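You operate a simulated robot arm through the tools that you are given. There is no shell and no other tool. Be economical: measure what you need, move in short steps, check, and stop when the job is done.

The job below is to be done with a simulated robot arm. You get a single attempt, and the scene is never put back.

Task
Free the finished splice: levers off, both bench clamps raised, yellow flag marker stood mid-way on web piece three.

Only the result counts: the job must be done as asked and must still hold three seconds after the hand-in. Knocking over, shifting, dropping, spilling or breaking anything else fails it.

Robot
A 6-joint arm with a two-finger parallel gripper, fixed in place. Base frame: the origin is at the foot of the arm, x ahead of it, y to its left, z up. Lengths are in mm, angles in degrees, forces in N, time in s.
With the tool pointing down near the work surface it reaches from about 360 to 820 mm from the base axis. Its first joint turns from -166.0 to 166.0 degrees. Payload 3.91 kg.
The TCP is the grasp point between the finger pads, 30 mm short of the fingertips. In the tool frame z runs along the fingers and y along their closing line. The gripper opens to 110 mm. The fingers are 20 mm wide and 10 mm thick; the gripper's body (48 by 112 mm) begins 55 mm behind the TCP.
Orientation is that of the tool frame in the base frame, as a unit quaternion [w, x, y, z]. With the fingers straight down and closing along the base's y, the tool's x points along the base's -x, its y along +y and its z along -z.

Tools
- The arm moves only by the tool send_rows. Its argument "rows" is a list of rows, each a list of 3 entries, a list of its own where there are three numbers: the shift along the tool's x, y, z in mm, then the turn, a rotation vector about the tool's x, y, z in degrees, then the gripper command, from -1 (shut) to 1 (fully open), values between in proportion. In form: [[[tx, ty, tz], [wx, wy, wz], gripper], ...]. A call has 1 to 20 rows; each row shifts and turns the commanded pose from where the row before left it, along the tool's axes as they then stand. A row lasts 0.2 s, in which the tool goes at most 50 mm and 8.6 degrees; a call with a longer step from one row to the next is refused whole, and so is a gripper value outside its range. Where a pose cannot be reached the arm comes as near as it can. A force on the tool above 40 N (or 10 N above the force at the start of the call, whichever is more), or a blocked arm, ends the call early, and 0.2 s more pass. The fingers move at their own pace (about 45 mm/s each) and stop on an object; they squeeze with about 36 N. The grip force told is the motor's: it shows also when the fingers shut on nothing. Time passes only in rows, and 0.2 s behind the last, so rows that do not move let the fingers close. It gives the time, the measured TCP pose, the force on the tool (base axes), the opening and the grip force at its end, in the units of the frame above (readings bear some noise).
- Cameras (640 x 400 px; columns grow to the right, rows downward): "scene" is fixed at [229.8, -654.3, 1458.1]; the picture's right is [0.67, -0.74, 0.00], its down [-0.39, -0.35, -0.85] and it looks along [0.63, 0.57, -0.52] (base axes); focal length 301 px, centre (320, 200). "wrist" rides on the gripper at [77, 7, -114] in the tool frame; the picture's right is [-0.09, 1.00, 0.00], its down [-0.80, -0.07, -0.59] and it looks along [-0.59, -0.05, 0.80] (tool axes); focal length 270 px, centre (320, 200). There is no depth. A picture from a camera that has moved, and an enlarged one, comes with that camera's place and axes in the base frame and with its lens. The place of the scene camera against the robot may be out by one fixed shift of up to 18 mm in any direction.
- grab_frame(camera): a new picture of that camera. No time passes.
- raise_lower(by): slides the trunk up (or, below 0, down) by that many mm; the arm rides with it, the base frame stays. It gives what a move gives, with no picture.
- zoom(camera, box): a new picture of the part [left, top, right, bottom] of that camera's present view, enlarged. No time passes.
- job_done(): hands the job in; it is judged then, once.

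Work in short steps. Places have to be worked out from the pictures, the camera data and where the tool is seen: move nearer, look again, correct. Check each grasp and each placing, and mend what went wrong. You have 120 turns and 68 pictures in all, those below and enlarged ones among them. Open the gripper and draw the arm clear of the work before you hand the job in, unless the task says otherwise; then end with one line.

The tools are called after "Request:" as a command line: name --argument value ..., lists and objects as JSON in quotes. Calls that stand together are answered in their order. send_rows: Moves the arm, as the interface text tells. Its arguments: {"type":"object","properties":{"rows":{"type":"array"}},"required":["rows"]} The other tools are called the same way: raise_lower (by) slides the trunk up or down; grab_frame (camera) takes a picture; zoom (camera, box) takes an enlarged picture of a part of a camera's view; job_done () hands the job in.

At the start:

```text
time: 0.0
tcp_pos: [376.5, -243.3, 1287.0]
tcp_rot: [0.0, 0.0, 1.0, 0.0]
wrist_force: [0.1, 0.1, -0.6]
gripper_width: 110.0
grasp_force: 0.1
trunk travel left (down, up): [-575.0, 35.0]
```

scene: 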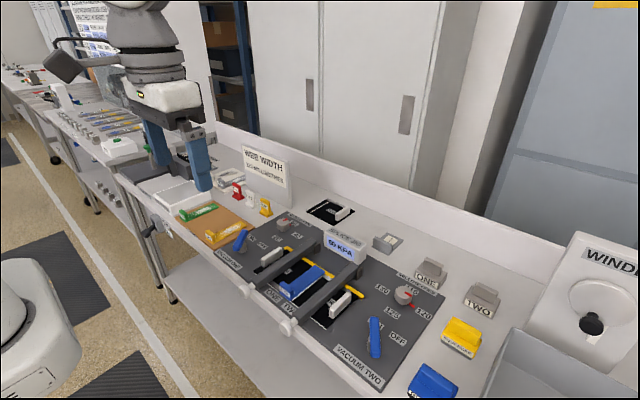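
wrist: 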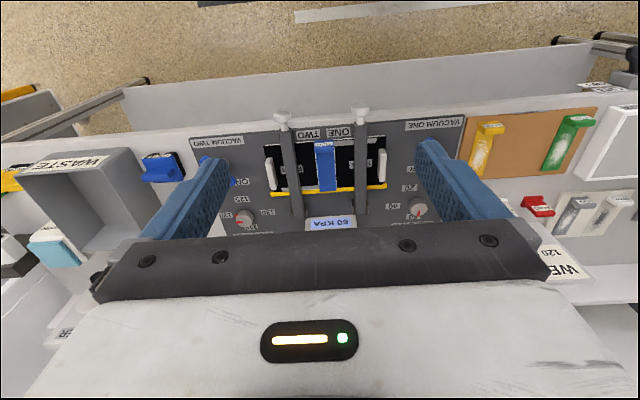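

I start by looking closely at the bench fixture and the labels.

Request:
zoom --camera "scene" --box '[220, 190, 460, 340]'

Request:
zoom --camera "wrist" --box '[180, 80, 480, 250]'

Request:
zoom --camera "scene" --box '[150, 130, 350, 260]'

Request:
zoom --camera "scene" --box '[320, 240, 640, 400]'

```text
2.67 times, centred on (340, 265) of scene
camera zoom: at [229.8, -654.3, 1458.1], right [0.67, -0.74, 0.0], down [-0.39, -0.35, -0.85], along [0.63, 0.57, -0.52], focal length 803 px, centre (267, 27)
```

zoom: 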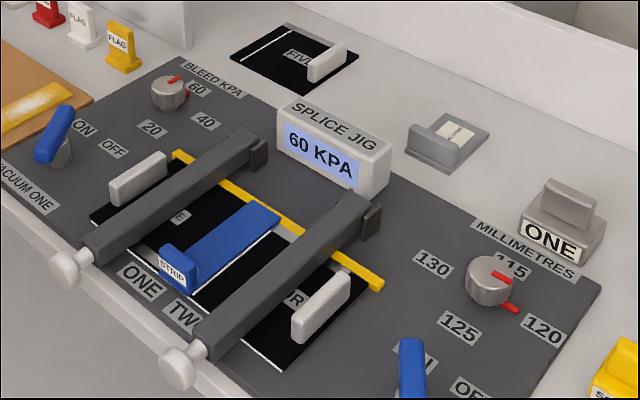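

```text
2.13 times, centred on (330, 165) of wrist
camera zoom: at [299.0, -236.6, 1402.1], right [0.09, 1.0, 0.0], down [0.8, -0.07, 0.59], along [0.59, -0.05, -0.8], focal length 577 px, centre (299, 275)
```

zoom: 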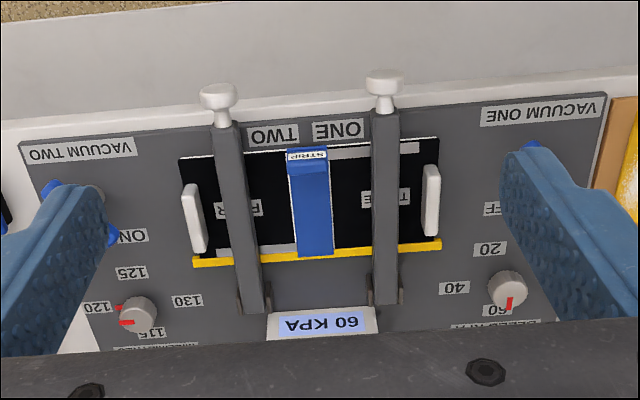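

```text
3.08 times, centred on (250, 195) of scene
camera zoom: at [229.8, -654.3, 1458.1], right [0.67, -0.74, 0.0], down [-0.39, -0.35, -0.85], along [0.63, 0.57, -0.52], focal length 926 px, centre (535, 215)
```

zoom: 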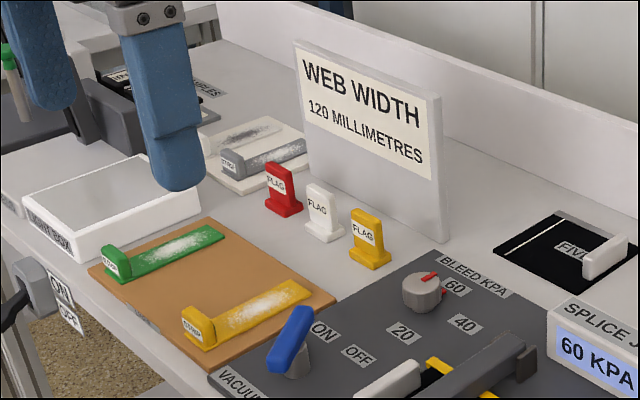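

```text
2.00 times, centred on (480, 320) of scene
camera zoom: at [229.8, -654.3, 1458.1], right [0.67, -0.74, 0.0], down [-0.39, -0.35, -0.85], along [0.63, 0.57, -0.52], focal length 602 px, centre (0, -40)
```

zoom: 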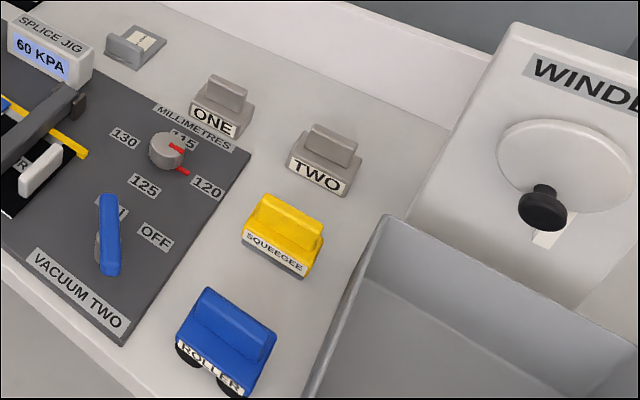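

The wrist view shows the jig about x 475–720, y -540 to 40. I move over lever ONE for a closer look.

Request:
send_rows --rows '[[[-22.6, 34.7, 21.4], [0, 0, 0], 1], [[-22.6, 34.7, 21.4], [0, 0, 0], 1], [[-22.6, 34.7, 21.4], [0, 0, 0], 1], [[-22.6, 34.7, 21.4], [0, 0, 0], 1], [[-22.6, 34.7, 21.4], [0, 0, 0], 1], [[-22.6, 34.7, 21.4], [0, 0, 0], 1], [[-22.6, 34.7, 21.4], [0, 0, 0], 1]]'

Request:
grab_frame --camera "wrist"

```text
time: 1.6
tcp_pos: [535.2, 0.5, 1135.3]
tcp_rot: [0.0, 0.001, 1.0, 0.0]
wrist_force: [-0.2, -0.6, -0.7]
gripper_width: 109.9
grasp_force: 0.0
trunk travel left (down, up): [-575.0, 35.0]
```

```text
61 pictures are left
camera wrist: at [457.8, 7.5, 1249.8], right [0.09, 1.0, 0.0], down [0.8, -0.07, 0.59], along [0.59, -0.05, -0.8], focal length 270 px, centre (320, 200)
```

wrist: 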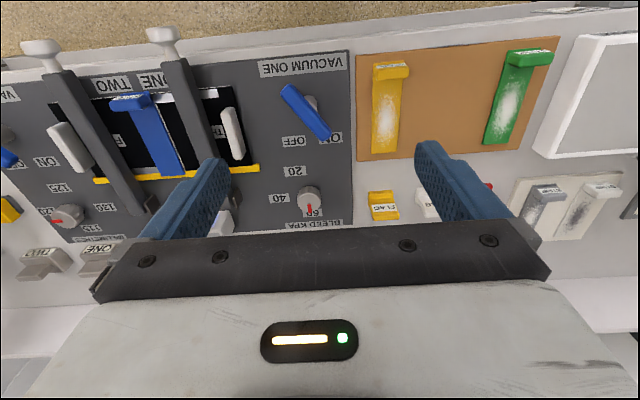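

Request:
zoom --camera "wrist" --box '[230, 50, 390, 150]'

Request:
zoom --camera "scene" --box '[200, 210, 296, 270]'

Request:
zoom --camera "scene" --box '[330, 300, 426, 360]'

```text
4.00 times, centred on (310, 100) of wrist
camera zoom: at [457.8, 7.5, 1249.8], right [0.09, 1.0, 0.0], down [0.8, -0.07, 0.59], along [0.59, -0.05, -0.8], focal length 1081 px, centre (360, 600)
```

zoom: 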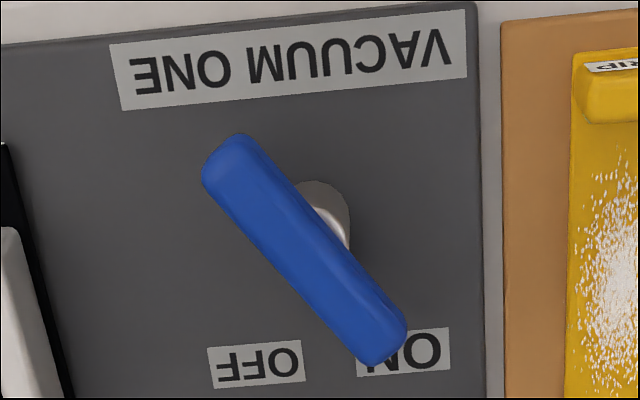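

```text
6.67 times, centred on (248, 240) of scene
camera zoom: at [229.8, -654.3, 1458.1], right [0.67, -0.74, 0.0], down [-0.39, -0.35, -0.85], along [0.63, 0.57, -0.52], focal length 2007 px, centre (800, -67)
```

zoom: 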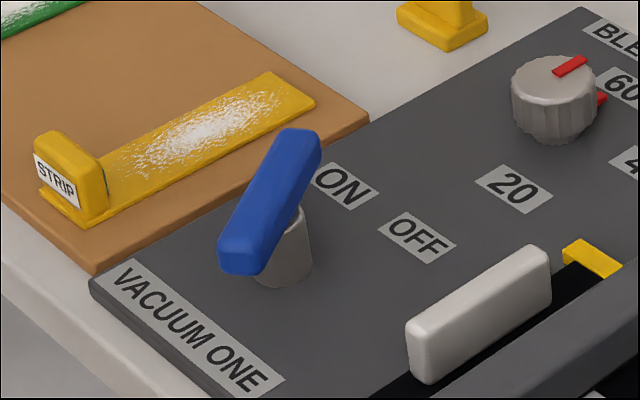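

```text
6.67 times, centred on (378, 330) of scene
camera zoom: at [229.8, -654.3, 1458.1], right [0.67, -0.74, 0.0], down [-0.39, -0.35, -0.85], along [0.63, 0.57, -0.52], focal length 2007 px, centre (-67, -667)
```

zoom: 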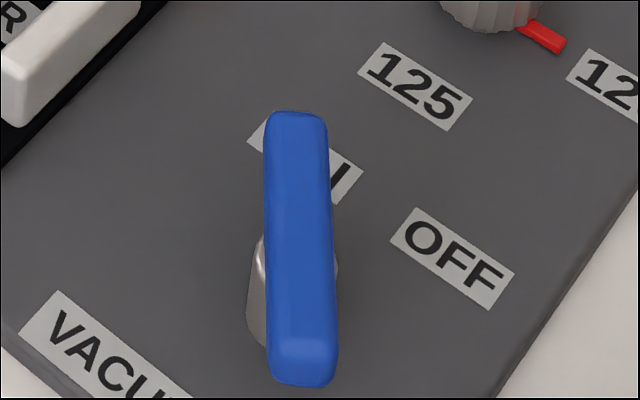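

Lever ONE is a horizontal bar on a post at about (574,-18,905), pointing to ON (+35°); OFF is at about -30°. I move above it with the fingers turned across the bar.

Request:
send_rows --rows '[[[-10, -4.6, 34], [0, 0, 0], 1], [[-10, -4.6, 34], [0, 0, 0], 1], [[-10, -4.6, 34], [0, 0, 0], 1], [[-9, -4.6, 33], [0, 0, 0], 1], [[0, 0, 0], [0, 0, -7], 1], [[0, 0, 0], [0, 0, -7], 1], [[0, 0, 0], [0, 0, -7], 1], [[0, 0, 0], [0, 0, -7], 1], [[0, 0, 0], [0, 0, -7], 1]]'

Request:
grab_frame --camera "wrist"

```text
time: 3.6
tcp_pos: [573.8, -18.2, 1003.9]
tcp_rot: [-0.001, -0.301, 0.954, 0.0]
wrist_force: [-0.7, -0.4, 0.3]
gripper_width: 110.1
grasp_force: 0.0
trunk travel left (down, up): [-575.0, 35.0]
```

```text
57 pictures are left
camera wrist: at [506.8, -57.7, 1117.4], right [-0.5, 0.87, 0.0], down [0.7, 0.4, 0.59], along [0.51, 0.3, -0.8], focal length 270 px, centre (320, 200)
```

wrist: 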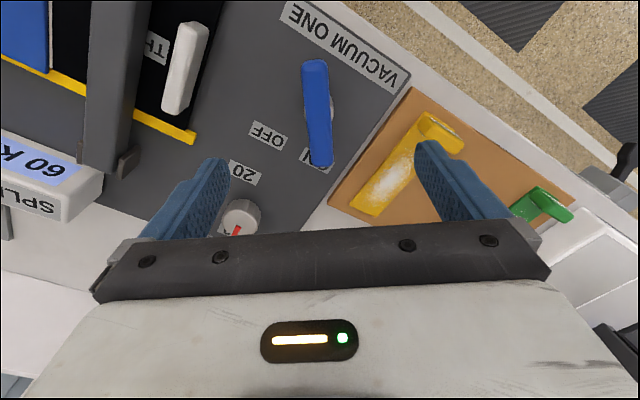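

Request:
zoom --camera "wrist" --box '[270, 50, 370, 180]'

```text
3.08 times, centred on (320, 115) of wrist
camera zoom: at [506.8, -57.7, 1117.4], right [-0.5, 0.87, 0.0], down [0.7, 0.4, 0.59], along [0.51, 0.3, -0.8], focal length 832 px, centre (320, 462)
```

zoom: 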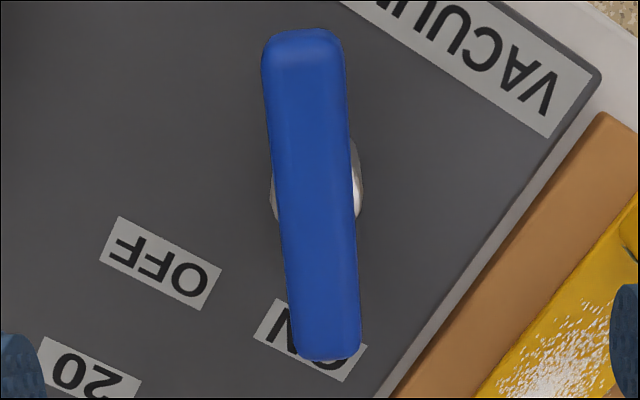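

Bar is aligned with the tool. I descend to straddle the bar with the fingertips just at its underside and close.

Request:
send_rows --rows '[[[0, -0.7, 27], [0, 0, 0], 1], [[0, 0, 27], [0, 0, 0], 1], [[0, 0, 25], [0, 0, 0], 1], [[0, 0, 0], [0, 0, 0], -0.2], [[0, 0, 0], [0, 0, 0], -0.5], [[0, 0, 0], [0, 0, 0], -1], [[0, 0, 0], [0, 0, 0], -1], [[0, 0, 0], [0, 0, 0], -1], [[0, 0, 0], [0, 0, 0], -1]]'

Request:
grab_frame --camera "wrist"

Request:
zoom --camera "scene" --box '[200, 180, 296, 270]'

```text
time: 5.6
tcp_pos: [576.6, -19.7, 923.5]
tcp_rot: [0.001, -0.3, 0.954, 0.001]
wrist_force: [4.7, -9.3, -0.4]
gripper_width: 19.8
grasp_force: 33.6
trunk travel left (down, up): [-575.0, 35.0]
```

```text
55 pictures are left
camera wrist: at [508.5, -57.4, 1038.5], right [-0.5, 0.87, 0.0], down [0.7, 0.4, 0.6], along [0.52, 0.3, -0.8], focal length 270 px, centre (320, 200)
```

wrist: 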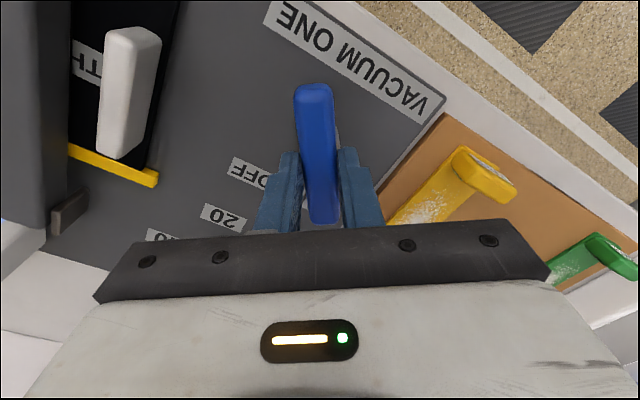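

```text
4.44 times, centred on (248, 225) of scene
camera zoom: at [229.8, -654.3, 1458.1], right [0.67, -0.74, 0.0], down [-0.39, -0.35, -0.85], along [0.63, 0.57, -0.52], focal length 1338 px, centre (640, 89)
```

zoom: 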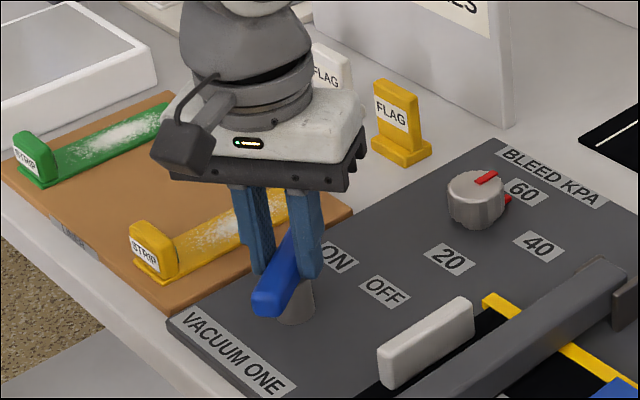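

Gripped at 19.8 mm (bar width). Now I turn the lever toward OFF (about +tool z), first 40°.

Request:
send_rows --rows '[[[0, 0, 0], [0, 0, 8], -1], [[0, 0, 0], [0, 0, 8], -1], [[0, 0, 0], [0, 0, 8], -1], [[0, 0, 0], [0, 0, 8], -1], [[0, 0, 0], [0, 0, 8], -1]]'

Request:
grab_frame --camera "wrist"

```text
time: 6.8
tcp_pos: [577.3, -21.0, 924.0]
tcp_rot: [0.002, 0.046, 0.999, 0.0]
wrist_force: [17.9, -7.3, 15.7]
gripper_width: 19.5
grasp_force: 45.4
trunk travel left (down, up): [-575.0, 35.0]
```

```text
53 pictures are left
camera wrist: at [499.4, -6.3, 1038.3], right [0.18, 0.98, 0.0], down [0.79, -0.14, 0.6], along [0.59, -0.11, -0.8], focal length 270 px, centre (320, 200)
```

wrist: 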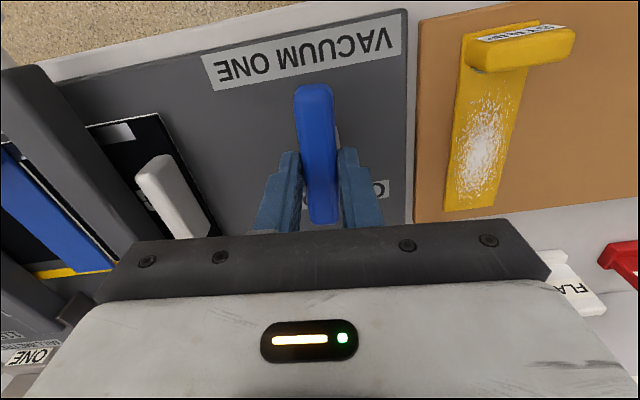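

Request:
send_rows --rows '[[[0, 0, 0], [0, 0, 8], -1], [[0, 0, 0], [0, 0, 8], -1], [[0, 0, 0], [0, 0, 8], -1], [[0, 0, 0], [0, 0, 4], -1], [[0, 0, 0], [0, 0, 0], -1]]'

Request:
grab_frame --camera "wrist"

```text
time: 8.0
tcp_pos: [577.0, -21.4, 924.0]
tcp_rot: [0.001, 0.285, 0.958, 0.0]
wrist_force: [16.9, -8.7, 20.8]
gripper_width: 20.0
grasp_force: 44.8
trunk travel left (down, up): [-575.0, 35.0]
```

```text
52 pictures are left
camera wrist: at [514.6, 27.0, 1038.4], right [0.62, 0.79, 0.0], down [0.63, -0.5, 0.6], along [0.47, -0.37, -0.8], focal length 270 px, centre (320, 200)
```

wrist: 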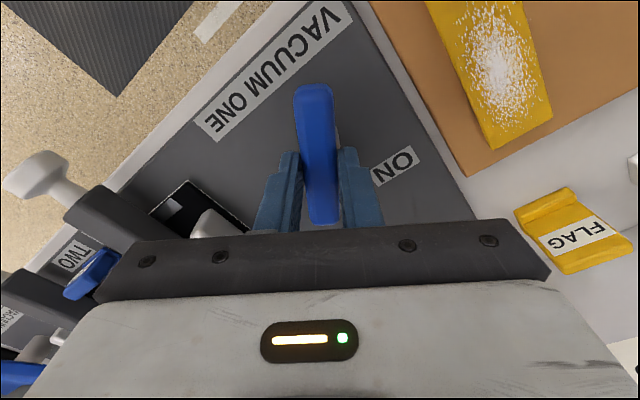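

Lever ONE is now at about -33° (OFF). Release, rise, and check.

Request:
send_rows --rows '[[[0, 0, 0], [0, 0, 0], 0.0], [[0, 0, 0], [0, 0, 0], 0.5], [[0, 0, 0], [0, 0, 0], 0.5], [[0, 0, -30], [0, 0, 0], 0.5], [[0, 0, -45], [0, 0, 0], 1], [[0, 0, -45], [0, 0, 0], 1], [[0, 0, 0], [0, 0, -8], 1], [[0, 0, 0], [0, 0, -8], 1], [[0, 0, 0], [0, 0, -8], 1], [[0, 0, 0], [0, 0, -8], 1], [[0, 0, 0], [0, 0, -1], 1]]'

Request:
grab_frame --camera "wrist"

```text
time: 10.4
tcp_pos: [574.4, -18.7, 1043.0]
tcp_rot: [0.0, -0.001, 1.0, 0.0]
wrist_force: [0.6, -0.5, 0.9]
gripper_width: 110.4
grasp_force: 0.0
trunk travel left (down, up): [-575.0, 35.0]
```

```text
51 pictures are left
camera wrist: at [495.8, -12.6, 1157.6], right [0.09, 1.0, 0.0], down [0.8, -0.07, 0.59], along [0.59, -0.05, -0.8], focal length 270 px, centre (320, 200)
```

wrist: 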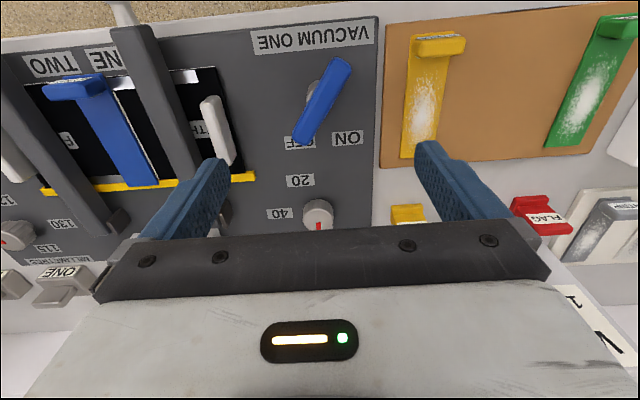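

Lever ONE sits on OFF. Move over to lever TWO (~(573,-481)).

Request:
send_rows --rows '[[[3, -46.2, 0], [0, 0, 0], 1], [[3, -46.2, 0], [0, 0, 0], 1], [[3, -46.2, 0], [0, 0, 0], 1], [[3, -46.2, 0], [0, 0, 0], 1], [[3, -46.2, 0], [0, 0, 0], 1], [[3, -46.2, 0], [0, 0, 0], 1], [[3, -46.2, 0], [0, 0, 0], 1], [[3, -46.2, 0], [0, 0, 0], 1], [[0, -46.2, 0], [0, 0, 0], 1], [[0, -46.2, 0], [0, 0, 0], 1]]'

Request:
grab_frame --camera "wrist"

```text
time: 12.6
tcp_pos: [550.5, -482.9, 1041.4]
tcp_rot: [0.0, -0.001, 1.0, 0.0]
wrist_force: [1.1, -0.5, 0.4]
gripper_width: 110.1
grasp_force: 0.1
trunk travel left (down, up): [-575.0, 35.0]
```

```text
50 pictures are left
camera wrist: at [472.3, -475.2, 1155.7], right [0.09, 1.0, 0.0], down [0.8, -0.07, 0.59], along [0.59, -0.05, -0.8], focal length 270 px, centre (320, 200)
```

wrist: 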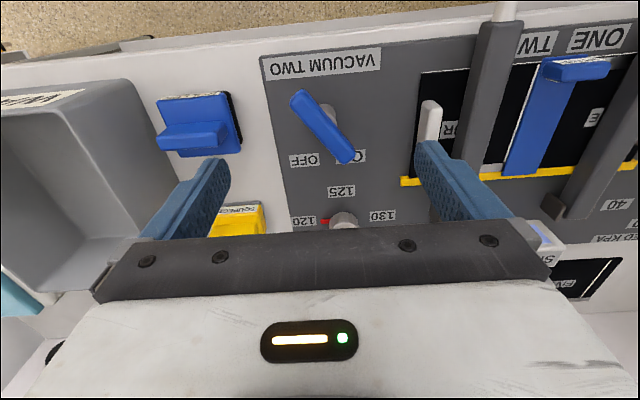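

Request:
send_rows --rows '[[[-22, 4, 20], [0, 0, 0], 0.4], [[0, 0, 20], [0, 0, -8.25], 0.4], [[0, 0, 0], [0, 0, -8.25], 0.4], [[0, 0, 0], [0, 0, -8.25], 0.4], [[0, 0, 0], [0, 0, -8.25], 0.4]]'

Request:
grab_frame --camera "wrist"

```text
time: 13.8
tcp_pos: [572.7, -477.1, 1003.8]
tcp_rot: [0.0, -0.285, 0.958, 0.0]
wrist_force: [0.0, 1.2, -0.3]
gripper_width: 76.9
grasp_force: 0.1
trunk travel left (down, up): [-575.0, 35.0]
```

```text
49 pictures are left
camera wrist: at [504.3, -514.4, 1118.2], right [-0.47, 0.88, 0.0], down [0.71, 0.38, 0.59], along [0.52, 0.28, -0.8], focal length 270 px, centre (320, 200)
```

wrist: 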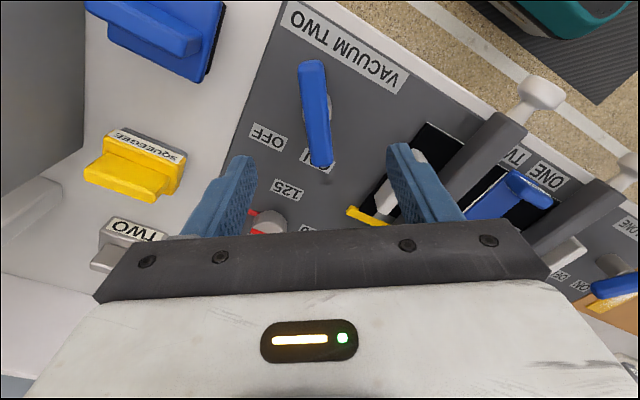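

Same alignment as for lever ONE. Descend and grip.

Request:
send_rows --rows '[[[0, -1.5, 27], [0, 0, 0], 0.4], [[0, 0, 27], [0, 0, 0], 0.4], [[0, 0, 25], [0, 0, 0], 0.4], [[0, 0, 0], [0, 0, 0], -0.2], [[0, 0, 0], [0, 0, 0], -0.5], [[0, 0, 0], [0, 0, 0], -1], [[0, 0, 0], [0, 0, 0], -1], [[0, 0, 0], [0, 0, 0], -1], [[0, 0, 0], [0, 0, 0], -1]]'

```text
time: 15.8
tcp_pos: [574.2, -480.0, 924.4]
tcp_rot: [0.001, -0.283, 0.959, -0.001]
wrist_force: [5.0, -10.2, 0.8]
gripper_width: 19.8
grasp_force: 45.3
trunk travel left (down, up): [-575.0, 35.0]
```

Gripped at 19.8 mm; turn 66° toward OFF.

Request:
send_rows --rows '[[[0, 0, 0], [0, 0, 8], -1], [[0, 0, 0], [0, 0, 8], -1], [[0, 0, 0], [0, 0, 8], -1], [[0, 0, 0], [0, 0, 8], -1], [[0, 0, 0], [0, 0, 8], -1], [[0, 0, 0], [0, 0, 8], -1], [[0, 0, 0], [0, 0, 8], -1], [[0, 0, 0], [0, 0, 8], -1], [[0, 0, 0], [0, 0, 3], -1], [[0, 0, 0], [0, 0, 0], -1]]'

```text
time: 18.0
tcp_pos: [575.0, -479.4, 926.5]
tcp_rot: [-0.001, 0.294, 0.956, 0.0]
wrist_force: [14.2, -4.1, 11.6]
gripper_width: 19.7
grasp_force: 44.8
trunk travel left (down, up): [-575.0, 35.0]
```

Reached -34°. Release, rise, turn back straight and look.

Request:
send_rows --rows '[[[0, 0, 0], [0, 0, 0], 0.0], [[0, 0, 0], [0, 0, 0], 0.3], [[0, 0, 0], [0, 0, 0], 0.3], [[0, 0, -30], [0, 0, 0], 0.3], [[0, 0, -45], [0, 0, 0], 0.5], [[0, 0, -45], [0, 0, 0], 1], [[0, 0, 0], [0, 0, -8.5], 1], [[0, 0, 0], [0, 0, -8.5], 1], [[0, 0, 0], [0, 0, -8.5], 1], [[0, 0, 0], [0, 0, -8.5], 1]]'

Request:
grab_frame --camera "wrist"

Request:
grab_frame --camera "scene"

```text
time: 20.2
tcp_pos: [573.9, -479.4, 1045.2]
tcp_rot: [0.0, 0.0, 1.0, 0.0]
wrist_force: [0.5, 0.4, -0.4]
gripper_width: 109.9
grasp_force: 0.1
trunk travel left (down, up): [-575.0, 35.0]
```

```text
48 pictures are left
camera wrist: at [495.8, -473.0, 1158.9], right [0.09, 1.0, 0.0], down [0.8, -0.07, 0.59], along [0.59, -0.05, -0.8], focal length 270 px, centre (320, 200)
```

wrist: 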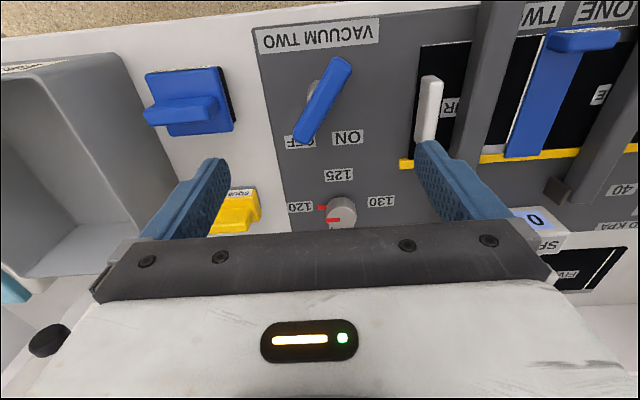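

```text
47 pictures are left
```

scene: 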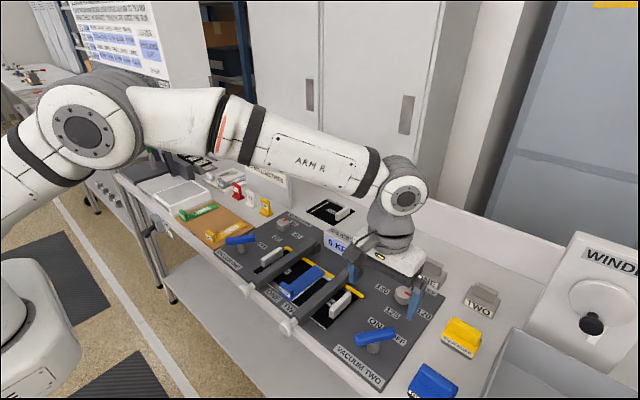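

Display reads 0 KPA — both levers off. Next I view clamp TWO's knob.

Request:
send_rows --rows '[[[25, 30.7, 0], [0, 0, 0], 1], [[25, 30.7, 0], [0, 0, 0], 1], [[25, 30.7, 0], [0, 0, 0], 1], [[25, 30.7, 0], [0, 0, 0], 1], [[25, 30.7, 0], [0, 0, 0], 1]]'

Request:
grab_frame --camera "wrist"

Request:
zoom --camera "scene" --box '[220, 220, 380, 340]'

```text
time: 21.4
tcp_pos: [447.3, -325.6, 1043.2]
tcp_rot: [0.001, -0.001, 1.0, 0.0]
wrist_force: [-0.6, -0.4, 0.6]
gripper_width: 110.1
grasp_force: 0.0
trunk travel left (down, up): [-575.0, 35.0]
```

```text
46 pictures are left
camera wrist: at [368.9, -318.3, 1159.3], right [0.09, 1.0, 0.0], down [0.8, -0.07, 0.6], along [0.59, -0.05, -0.8], focal length 270 px, centre (320, 200)
```

wrist: 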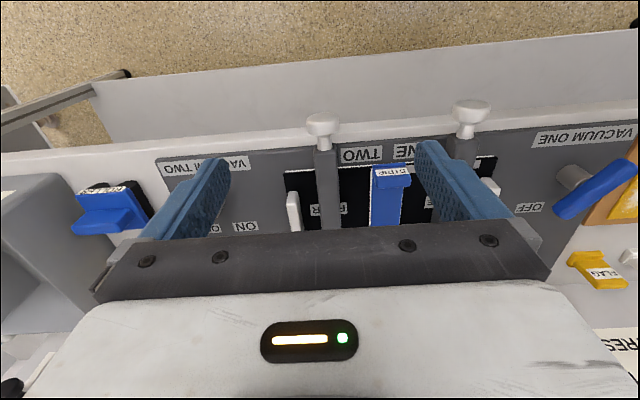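

```text
3.33 times, centred on (300, 280) of scene
camera zoom: at [229.8, -654.3, 1458.1], right [0.67, -0.74, 0.0], down [-0.39, -0.35, -0.85], along [0.63, 0.57, -0.52], focal length 1004 px, centre (387, -67)
```

zoom: 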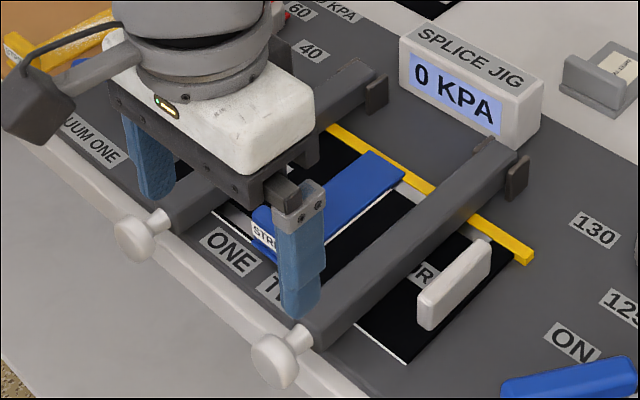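

Knob TWO's disc is at about (470,-326,890). I move above it with the gripper partly open and check alignment.

Request:
send_rows --rows '[[[-12, 0, 41], [0, 0, 0], 0.4], [[-11, 0, 32], [0, 0, 0], 0.4], [[0, 0, 0], [0, 0, 0], 0.4]]'

Request:
grab_frame --camera "wrist"

Request:
zoom --camera "scene" --box '[220, 220, 380, 340]'

```text
time: 22.2
tcp_pos: [470.7, -326.9, 973.6]
tcp_rot: [0.0, 0.0, 1.0, 0.0]
wrist_force: [0.4, 0.1, -0.2]
gripper_width: 76.8
grasp_force: 0.0
trunk travel left (down, up): [-575.0, 35.0]
```

```text
44 pictures are left
camera wrist: at [393.2, -319.4, 1087.6], right [0.09, 1.0, 0.0], down [0.8, -0.07, 0.59], along [0.59, -0.05, -0.8], focal length 270 px, centre (320, 200)
```

wrist: 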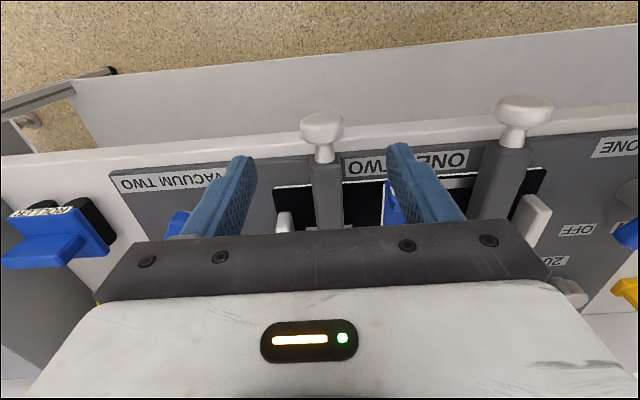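

```text
3.33 times, centred on (300, 280) of scene
camera zoom: at [229.8, -654.3, 1458.1], right [0.67, -0.74, 0.0], down [-0.39, -0.35, -0.85], along [0.63, 0.57, -0.52], focal length 1004 px, centre (387, -67)
```

zoom: 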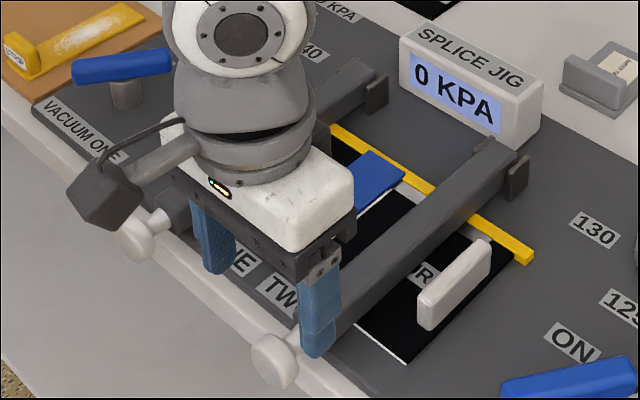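

Disc is centred near (470,-324). Descend to knob height and close.

Request:
send_rows --rows '[[[0, 2.5, 40], [0, 0, 0], 0.4], [[0, 0, 38], [0, 0, 0], 0.3], [[0, 0, 0], [0, 0, 0], -0.1], [[0, 0, 0], [0, 0, 0], -0.4], [[0, 0, 0], [0, 0, 0], -1], [[0, 0, 0], [0, 0, 0], -1], [[0, 0, 0], [0, 0, 0], -1]]'

Request:
zoom --camera "scene" --box '[220, 220, 380, 340]'

Request:
grab_frame --camera "wrist"

```text
time: 23.8
tcp_pos: [471.1, -325.0, 892.5]
tcp_rot: [0.001, 0.001, 1.0, 0.0]
wrist_force: [-3.0, -26.2, 0.7]
gripper_width: 32.9
grasp_force: 45.0
trunk travel left (down, up): [-575.0, 35.0]
```

```text
3.33 times, centred on (300, 280) of scene
camera zoom: at [229.8, -654.3, 1458.1], right [0.67, -0.74, 0.0], down [-0.39, -0.35, -0.85], along [0.63, 0.57, -0.52], focal length 1004 px, centre (387, -67)
```

zoom: 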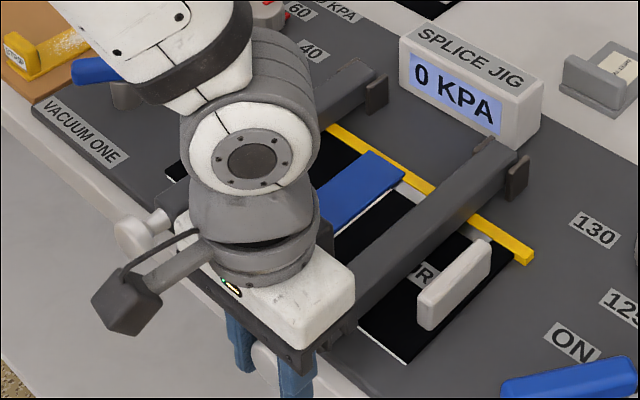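

```text
41 pictures are left
camera wrist: at [393.7, -317.8, 1007.8], right [0.09, 1.0, 0.0], down [0.8, -0.07, 0.6], along [0.59, -0.05, -0.8], focal length 270 px, centre (320, 200)
```

wrist: 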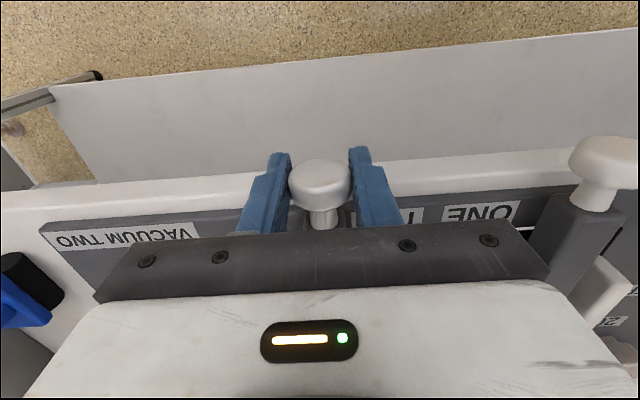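

Knob held (32.9 mm). Small start of the arc, about 10°, to see that the clamp swings freely.

Request:
send_rows --rows '[[[0, -1.5, 0], [0, 0, 0], -1], [[-0.8, 0, -10.5], [0, 0, 0], -1], [[-0.8, 0, -10.5], [0, 0, 0], -1], [[-1.7, 0, -10.5], [0, 0, 0], -1], [[-1.7, 0, -10.4], [0, 0, 0], -1]]'

Request:
grab_frame --camera "wrist"

```text
time: 25.0
tcp_pos: [475.6, -324.1, 936.0]
tcp_rot: [0.0, 0.001, 1.0, 0.001]
wrist_force: [-3.7, -11.4, -4.5]
gripper_width: 33.0
grasp_force: 45.2
trunk travel left (down, up): [-575.0, 35.0]
```

```text
40 pictures are left
camera wrist: at [398.5, -318.0, 1049.3], right [0.09, 1.0, 0.0], down [0.8, -0.07, 0.59], along [0.59, -0.05, -0.8], focal length 270 px, centre (320, 200)
```

wrist: 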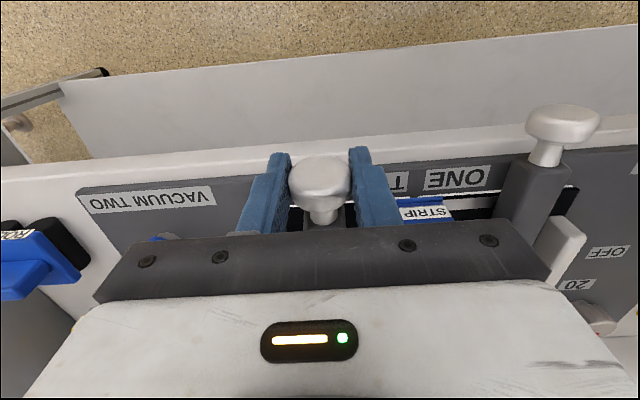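

It swings freely with small forces. Continue the arc to about 42°.

Request:
send_rows --rows '[[[-5.2, 0, -20.4], [0, 0, 0], -1], [[-7, 0, -19.9], [0, 0, 0], -1], [[-8.7, 0, -19.2], [0, 0, 0], -1], [[-10.3, 0, -18.4], [0, 0, 0], -1], [[-11.9, 0, -17.4], [0, 0, 0], -1], [[-13.4, 0, -16.3], [0, 0, 0], -1]]'

Request:
grab_frame --camera "wrist"

```text
time: 26.4
tcp_pos: [534.3, -326.0, 1049.1]
tcp_rot: [0.0, 0.001, 1.0, 0.001]
wrist_force: [-5.7, -1.9, -1.0]
gripper_width: 33.0
grasp_force: 44.9
trunk travel left (down, up): [-575.0, 35.0]
```

```text
39 pictures are left
camera wrist: at [455.8, -318.0, 1163.7], right [0.09, 1.0, 0.0], down [0.8, -0.07, 0.59], along [0.59, -0.05, -0.8], focal length 270 px, centre (320, 200)
```

wrist: 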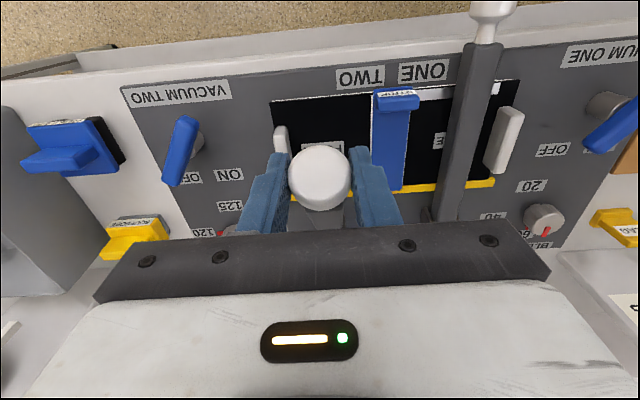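

Clamp TWO at about 42° and following well. Continue to about 77°.

Request:
send_rows --rows '[[[-14.8, 0, -15.1], [0, 0, 0], -1], [[-16, 0, -13.8], [0, 0, 0], -1], [[-17.1, 0, -12.3], [0, 0, 0], -1], [[-18.2, 0, -10.8], [0, 0, 0], -1], [[-19, 0, -9.1], [0, 0, 0], -1], [[-19.7, 0, -7.5], [0, 0, 0], -1], [[-20.3, 0, -5.7], [0, 0, 0], -1]]'

Request:
grab_frame --camera "scene"

```text
time: 28.0
tcp_pos: [658.3, -326.0, 1123.4]
tcp_rot: [0.001, -0.001, 1.0, 0.0]
wrist_force: [-4.6, 5.7, 2.5]
gripper_width: 33.4
grasp_force: 45.4
trunk travel left (down, up): [-575.0, 35.0]
```

```text
38 pictures are left
```

scene: 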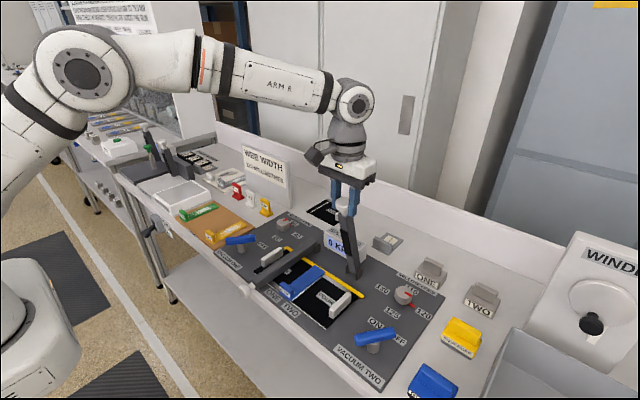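

About 77°, low force. Nudge on to roughly 88°.

Request:
send_rows --rows '[[[-10.4, 0, -2.2], [0, 0, 0], -1], [[-10.4, 0, -1.7], [0, 0, 0], -1], [[-10.5, 0, -1.2], [0, 0, 0], -1], [[-10.5, 0, -0.9], [0, 0, 0], -1], [[-4, 0, 0], [0, 0, 0], -1], [[0, 0, 0], [0, 0, 0], -1]]'

Request:
zoom --camera "scene" --box '[260, 130, 460, 300]'

```text
time: 29.4
tcp_pos: [702.6, -324.2, 1129.2]
tcp_rot: [0.001, 0.0, 1.0, -0.001]
wrist_force: [-5.1, 2.2, 8.0]
gripper_width: 33.1
grasp_force: 45.1
trunk travel left (down, up): [-575.0, 35.0]
```

```text
2.35 times, centred on (360, 215) of scene
camera zoom: at [229.8, -654.3, 1458.1], right [0.67, -0.74, 0.0], down [-0.39, -0.35, -0.85], along [0.63, 0.57, -0.52], focal length 708 px, centre (226, 165)
```

zoom: 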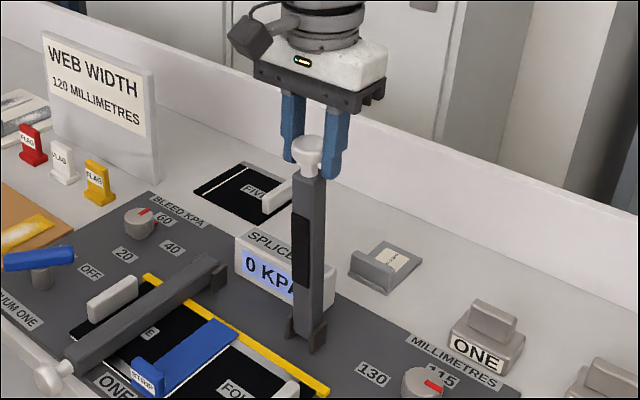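

Clamp TWO is upright. Release, rise, and check it stays.

Request:
send_rows --rows '[[[0, 0, 0], [0, 0, 0], -0.1], [[0, 0, 0], [0, 0, 0], 0.1], [[0, 0, 0], [0, 0, 0], 0.2], [[0, 0, 0], [0, 0, 0], 0.2], [[0, 0, -20], [0, 0, 0], 0.2], [[0, 0, -35], [0, 0, 0], 0.2], [[0, 0, -35], [0, 0, 0], 0.2]]'

Request:
zoom --camera "scene" --box '[260, 130, 460, 300]'

```text
time: 31.0
tcp_pos: [703.2, -327.2, 1218.9]
tcp_rot: [-0.001, 0.001, 1.0, 0.0]
wrist_force: [1.0, -0.2, -0.3]
gripper_width: 66.3
grasp_force: 0.0
trunk travel left (down, up): [-575.0, 35.0]
```

```text
2.35 times, centred on (360, 215) of scene
camera zoom: at [229.8, -654.3, 1458.1], right [0.67, -0.74, 0.0], down [-0.39, -0.35, -0.85], along [0.63, 0.57, -0.52], focal length 708 px, centre (226, 165)
```

zoom: 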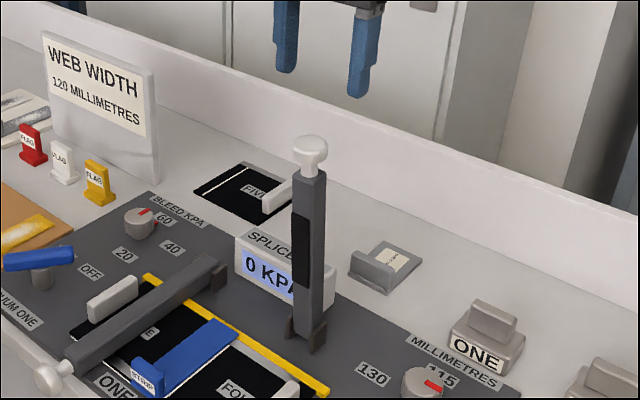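

Clamp TWO stays up. Now over clamp ONE's knob (~(470,-175,890)).

Request:
send_rows --rows '[[[38.7, 25.3, 0], [0, 0, 0], 0.4], [[38.7, 25.3, 0], [0, 0, 0], 0.4], [[38.7, 25.3, 0], [0, 0, 0], 0.4], [[38.7, 25.3, 0], [0, 0, 0], 0.4], [[38.7, 25.3, 0], [0, 0, 0], 0.4], [[38.7, 25.3, 0], [0, 0, 0], 0.4], [[0, 0, 48.8], [0, 0, 0], 0.4], [[0, 0, 48.8], [0, 0, 0], 0.4], [[0, 0, 48.8], [0, 0, 0], 0.4], [[0, 0, 48.8], [0, 0, 0], 0.4], [[0, 0, 48.8], [0, 0, 0], 0.4]]'

Request:
grab_frame --camera "wrist"

```text
time: 33.4
tcp_pos: [476.4, -176.7, 969.6]
tcp_rot: [0.0, 0.001, 1.0, 0.001]
wrist_force: [0.1, -0.4, -0.8]
gripper_width: 76.9
grasp_force: 0.1
trunk travel left (down, up): [-575.0, 35.0]
```

```text
35 pictures are left
camera wrist: at [398.4, -168.2, 1084.8], right [0.09, 1.0, 0.0], down [0.8, -0.07, 0.59], along [0.59, -0.05, -0.8], focal length 270 px, centre (320, 200)
```

wrist: 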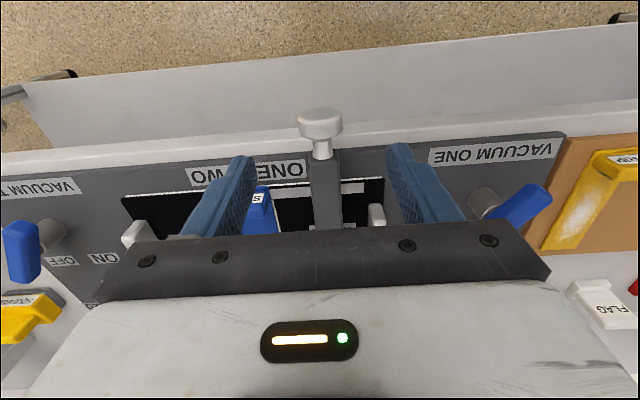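

Request:
send_rows --rows '[[[4, 0.7, 40], [0, 0, 0], 0.4], [[0, 0, 37], [0, 0, 0], 0.3], [[0, 0, 0], [0, 0, 0], -0.1], [[0, 0, 0], [0, 0, 0], -0.4], [[0, 0, 0], [0, 0, 0], -1], [[0, 0, 0], [0, 0, 0], -1], [[0, 0, 0], [0, 0, 0], -1]]'

Request:
grab_frame --camera "wrist"

```text
time: 35.0
tcp_pos: [469.3, -174.6, 896.0]
tcp_rot: [0.001, 0.001, 1.0, 0.001]
wrist_force: [-4.0, -26.2, -0.5]
gripper_width: 33.3
grasp_force: 45.1
trunk travel left (down, up): [-575.0, 35.0]
```

```text
34 pictures are left
camera wrist: at [391.8, -168.0, 1009.8], right [0.09, 1.0, 0.0], down [0.8, -0.07, 0.6], along [0.59, -0.05, -0.8], focal length 270 px, centre (320, 200)
```

wrist: 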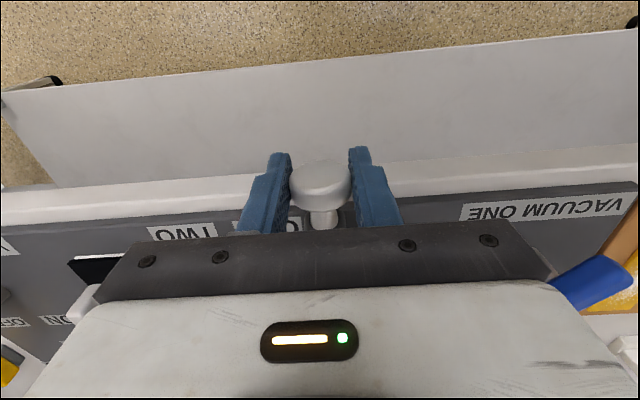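

Same grip as before. Run the same arc for clamp ONE, first to about 42°.

Request:
send_rows --rows '[[[0, -1.5, 0], [0, 0, 0], -1], [[-0.8, 0, -10.5], [0, 0, 0], -1], [[-0.8, 0, -10.5], [0, 0, 0], -1], [[-1.7, 0, -10.5], [0, 0, 0], -1], [[-1.7, 0, -10.4], [0, 0, 0], -1], [[-5.2, 0, -20.4], [0, 0, 0], -1], [[-7, 0, -19.9], [0, 0, 0], -1], [[-8.7, 0, -19.2], [0, 0, 0], -1], [[-10.3, 0, -18.4], [0, 0, 0], -1], [[-11.9, 0, -17.4], [0, 0, 0], -1], [[-13.4, 0, -16.3], [0, 0, 0], -1]]'

Request:
grab_frame --camera "wrist"

```text
time: 37.4
tcp_pos: [528.3, -174.0, 1050.7]
tcp_rot: [-0.001, 0.0, 1.0, 0.0]
wrist_force: [-7.7, -11.2, -1.3]
gripper_width: 33.1
grasp_force: 45.1
trunk travel left (down, up): [-575.0, 35.0]
```

```text
33 pictures are left
camera wrist: at [450.6, -168.0, 1165.2], right [0.09, 1.0, 0.0], down [0.8, -0.07, 0.59], along [0.59, -0.05, -0.8], focal length 270 px, centre (320, 200)
```

wrist: 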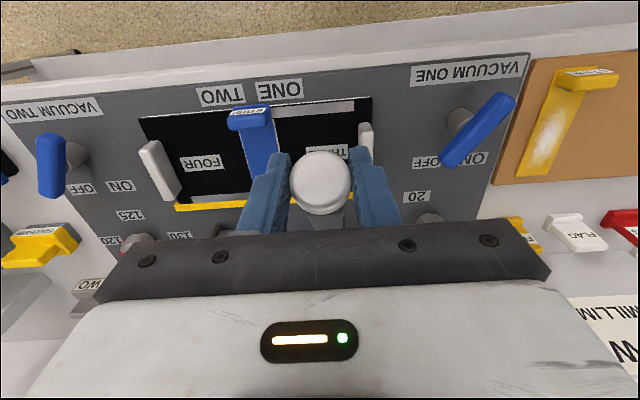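

Following well; complete the arc to ~88°.

Request:
send_rows --rows '[[[-14.8, 0, -15.1], [0, 0, 0], -1], [[-16, 0, -13.8], [0, 0, 0], -1], [[-17.1, 0, -12.3], [0, 0, 0], -1], [[-18.2, 0, -10.8], [0, 0, 0], -1], [[-19, 0, -9.1], [0, 0, 0], -1], [[-19.7, 0, -7.5], [0, 0, 0], -1], [[-20.3, 0, -5.7], [0, 0, 0], -1], [[-10.4, 0, -2.2], [0, 0, 0], -1], [[-10.4, 0, -1.7], [0, 0, 0], -1], [[-10.5, 0, -1.2], [0, 0, 0], -1], [[-10.5, 0, -0.9], [0, 0, 0], -1], [[-6, 0, 0], [0, 0, 0], -1], [[0, 0, 0], [0, 0, 0], -1]]'

Request:
grab_frame --camera "scene"

```text
time: 40.2
tcp_pos: [700.9, -176.3, 1132.3]
tcp_rot: [0.001, 0.001, 1.0, 0.0]
wrist_force: [-5.8, -11.4, 4.7]
gripper_width: 32.9
grasp_force: 45.4
trunk travel left (down, up): [-575.0, 35.0]
```

```text
32 pictures are left
```

scene: 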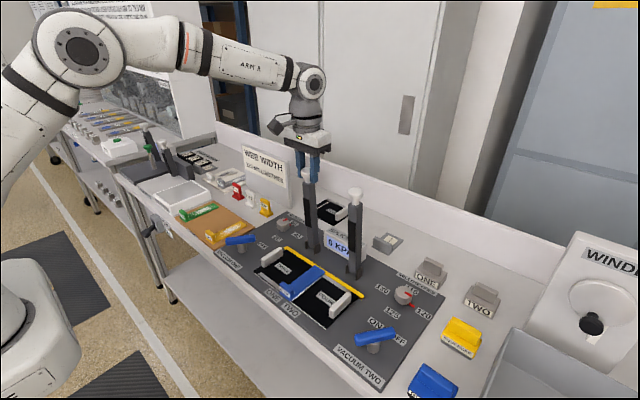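

Clamp ONE upright too. Release and rise, then look at the flags and web three from above.

Request:
send_rows --rows '[[[0, 0, 0], [0, 0, 0], -0.1], [[0, 0, 0], [0, 0, 0], 0.1], [[0, 0, 0], [0, 0, 0], 0.2], [[0, 0, 0], [0, 0, 0], 0.2], [[0, 0, -20], [0, 0, 0], 0.2], [[0, 0, -35], [0, 0, 0], 0.2], [[0, 0, -35], [0, 0, 0], 0.2], [[44, 0, 0], [0, 0, 0], 0.4], [[44, 0, 0], [0, 0, 0], 0.4], [[44, 0, 0], [0, 0, 0], 1]]'

Request:
grab_frame --camera "wrist"

Request:
zoom --camera "scene" --box '[210, 160, 390, 340]'

```text
time: 42.4
tcp_pos: [570.4, -174.9, 1221.8]
tcp_rot: [0.001, 0.0, 1.0, 0.0]
wrist_force: [-0.1, 0.3, 0.4]
gripper_width: 110.0
grasp_force: 0.1
trunk travel left (down, up): [-575.0, 35.0]
```

```text
31 pictures are left
camera wrist: at [491.9, -167.8, 1335.3], right [0.09, 1.0, 0.0], down [0.8, -0.07, 0.6], along [0.59, -0.05, -0.8], focal length 270 px, centre (320, 200)
```

wrist: 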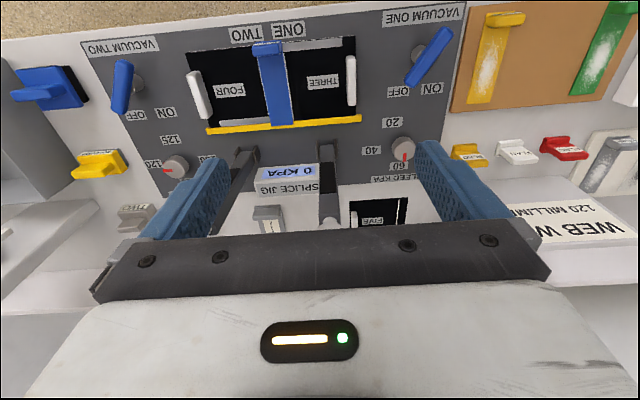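

```text
2.22 times, centred on (300, 250) of scene
camera zoom: at [229.8, -654.3, 1458.1], right [0.67, -0.74, 0.0], down [-0.39, -0.35, -0.85], along [0.63, 0.57, -0.52], focal length 669 px, centre (364, 89)
```

zoom: 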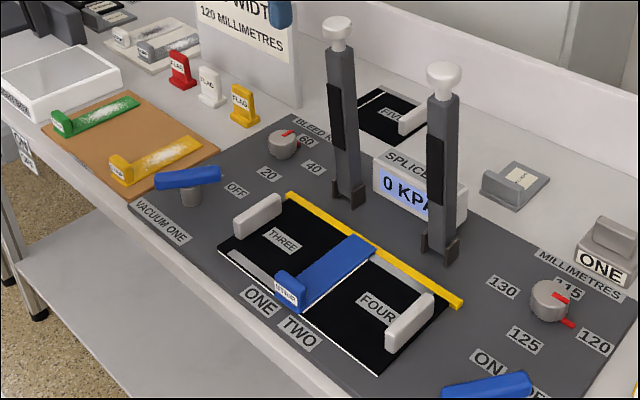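

Both clamps stay up. Web THREE spans about x 545–662, y -251(seam)…-116. Now move to view the yellow flag (~(747,92)).

Request:
send_rows --rows '[[[0, 33.4, 0], [0, 0, 0], 1], [[0, 33.4, 0], [0, 0, 0], 1], [[-15, 33.4, 28], [0, 0, 0], 1], [[-20, 33.4, 28], [0, 0, 0], 1], [[-20, 33.4, 28], [0, 0, 0], 1], [[-20, 33.4, 28], [0, 0, 0], 1], [[-20, 33.4, 28], [0, 0, 0], 1], [[-20, 33.4, 28], [0, 0, 0], 1]]'

Request:
grab_frame --camera "wrist"

Request:
zoom --camera "scene" --box '[220, 170, 300, 230]'

```text
time: 44.2
tcp_pos: [684.4, 94.6, 1051.6]
tcp_rot: [0.001, -0.001, 1.0, 0.001]
wrist_force: [0.4, 0.3, -0.2]
gripper_width: 110.1
grasp_force: 0.0
trunk travel left (down, up): [-575.0, 35.0]
```

```text
29 pictures are left
camera wrist: at [605.7, 101.4, 1166.1], right [0.09, 1.0, 0.0], down [0.8, -0.07, 0.59], along [0.59, -0.05, -0.8], focal length 270 px, centre (320, 200)
```

wrist: 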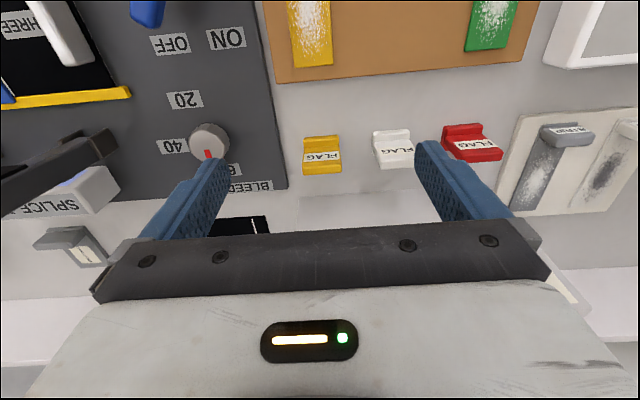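

```text
6.67 times, centred on (260, 200) of scene
camera zoom: at [229.8, -654.3, 1458.1], right [0.67, -0.74, 0.0], down [-0.39, -0.35, -0.85], along [0.63, 0.57, -0.52], focal length 2007 px, centre (720, 200)
```

zoom: 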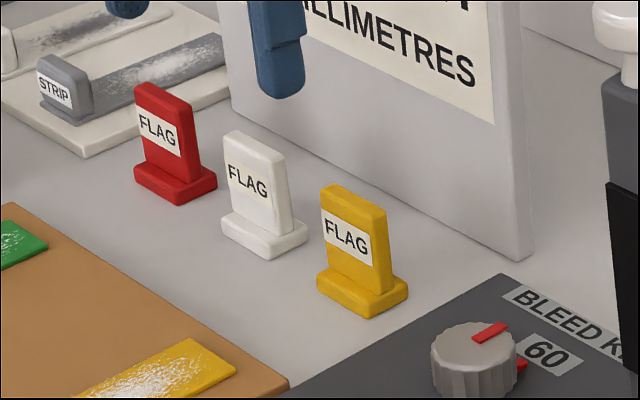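

Request:
zoom --camera "wrist" --box '[280, 110, 440, 210]'

```text
4.00 times, centred on (360, 160) of wrist
camera zoom: at [605.7, 101.4, 1166.1], right [0.09, 1.0, 0.0], down [0.8, -0.07, 0.59], along [0.59, -0.05, -0.8], focal length 1081 px, centre (160, 360)
```

zoom: 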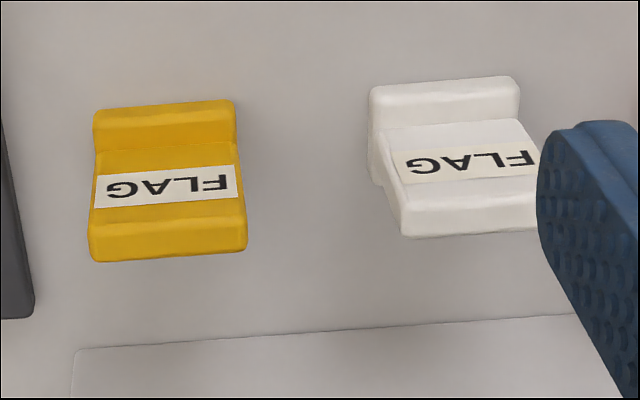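

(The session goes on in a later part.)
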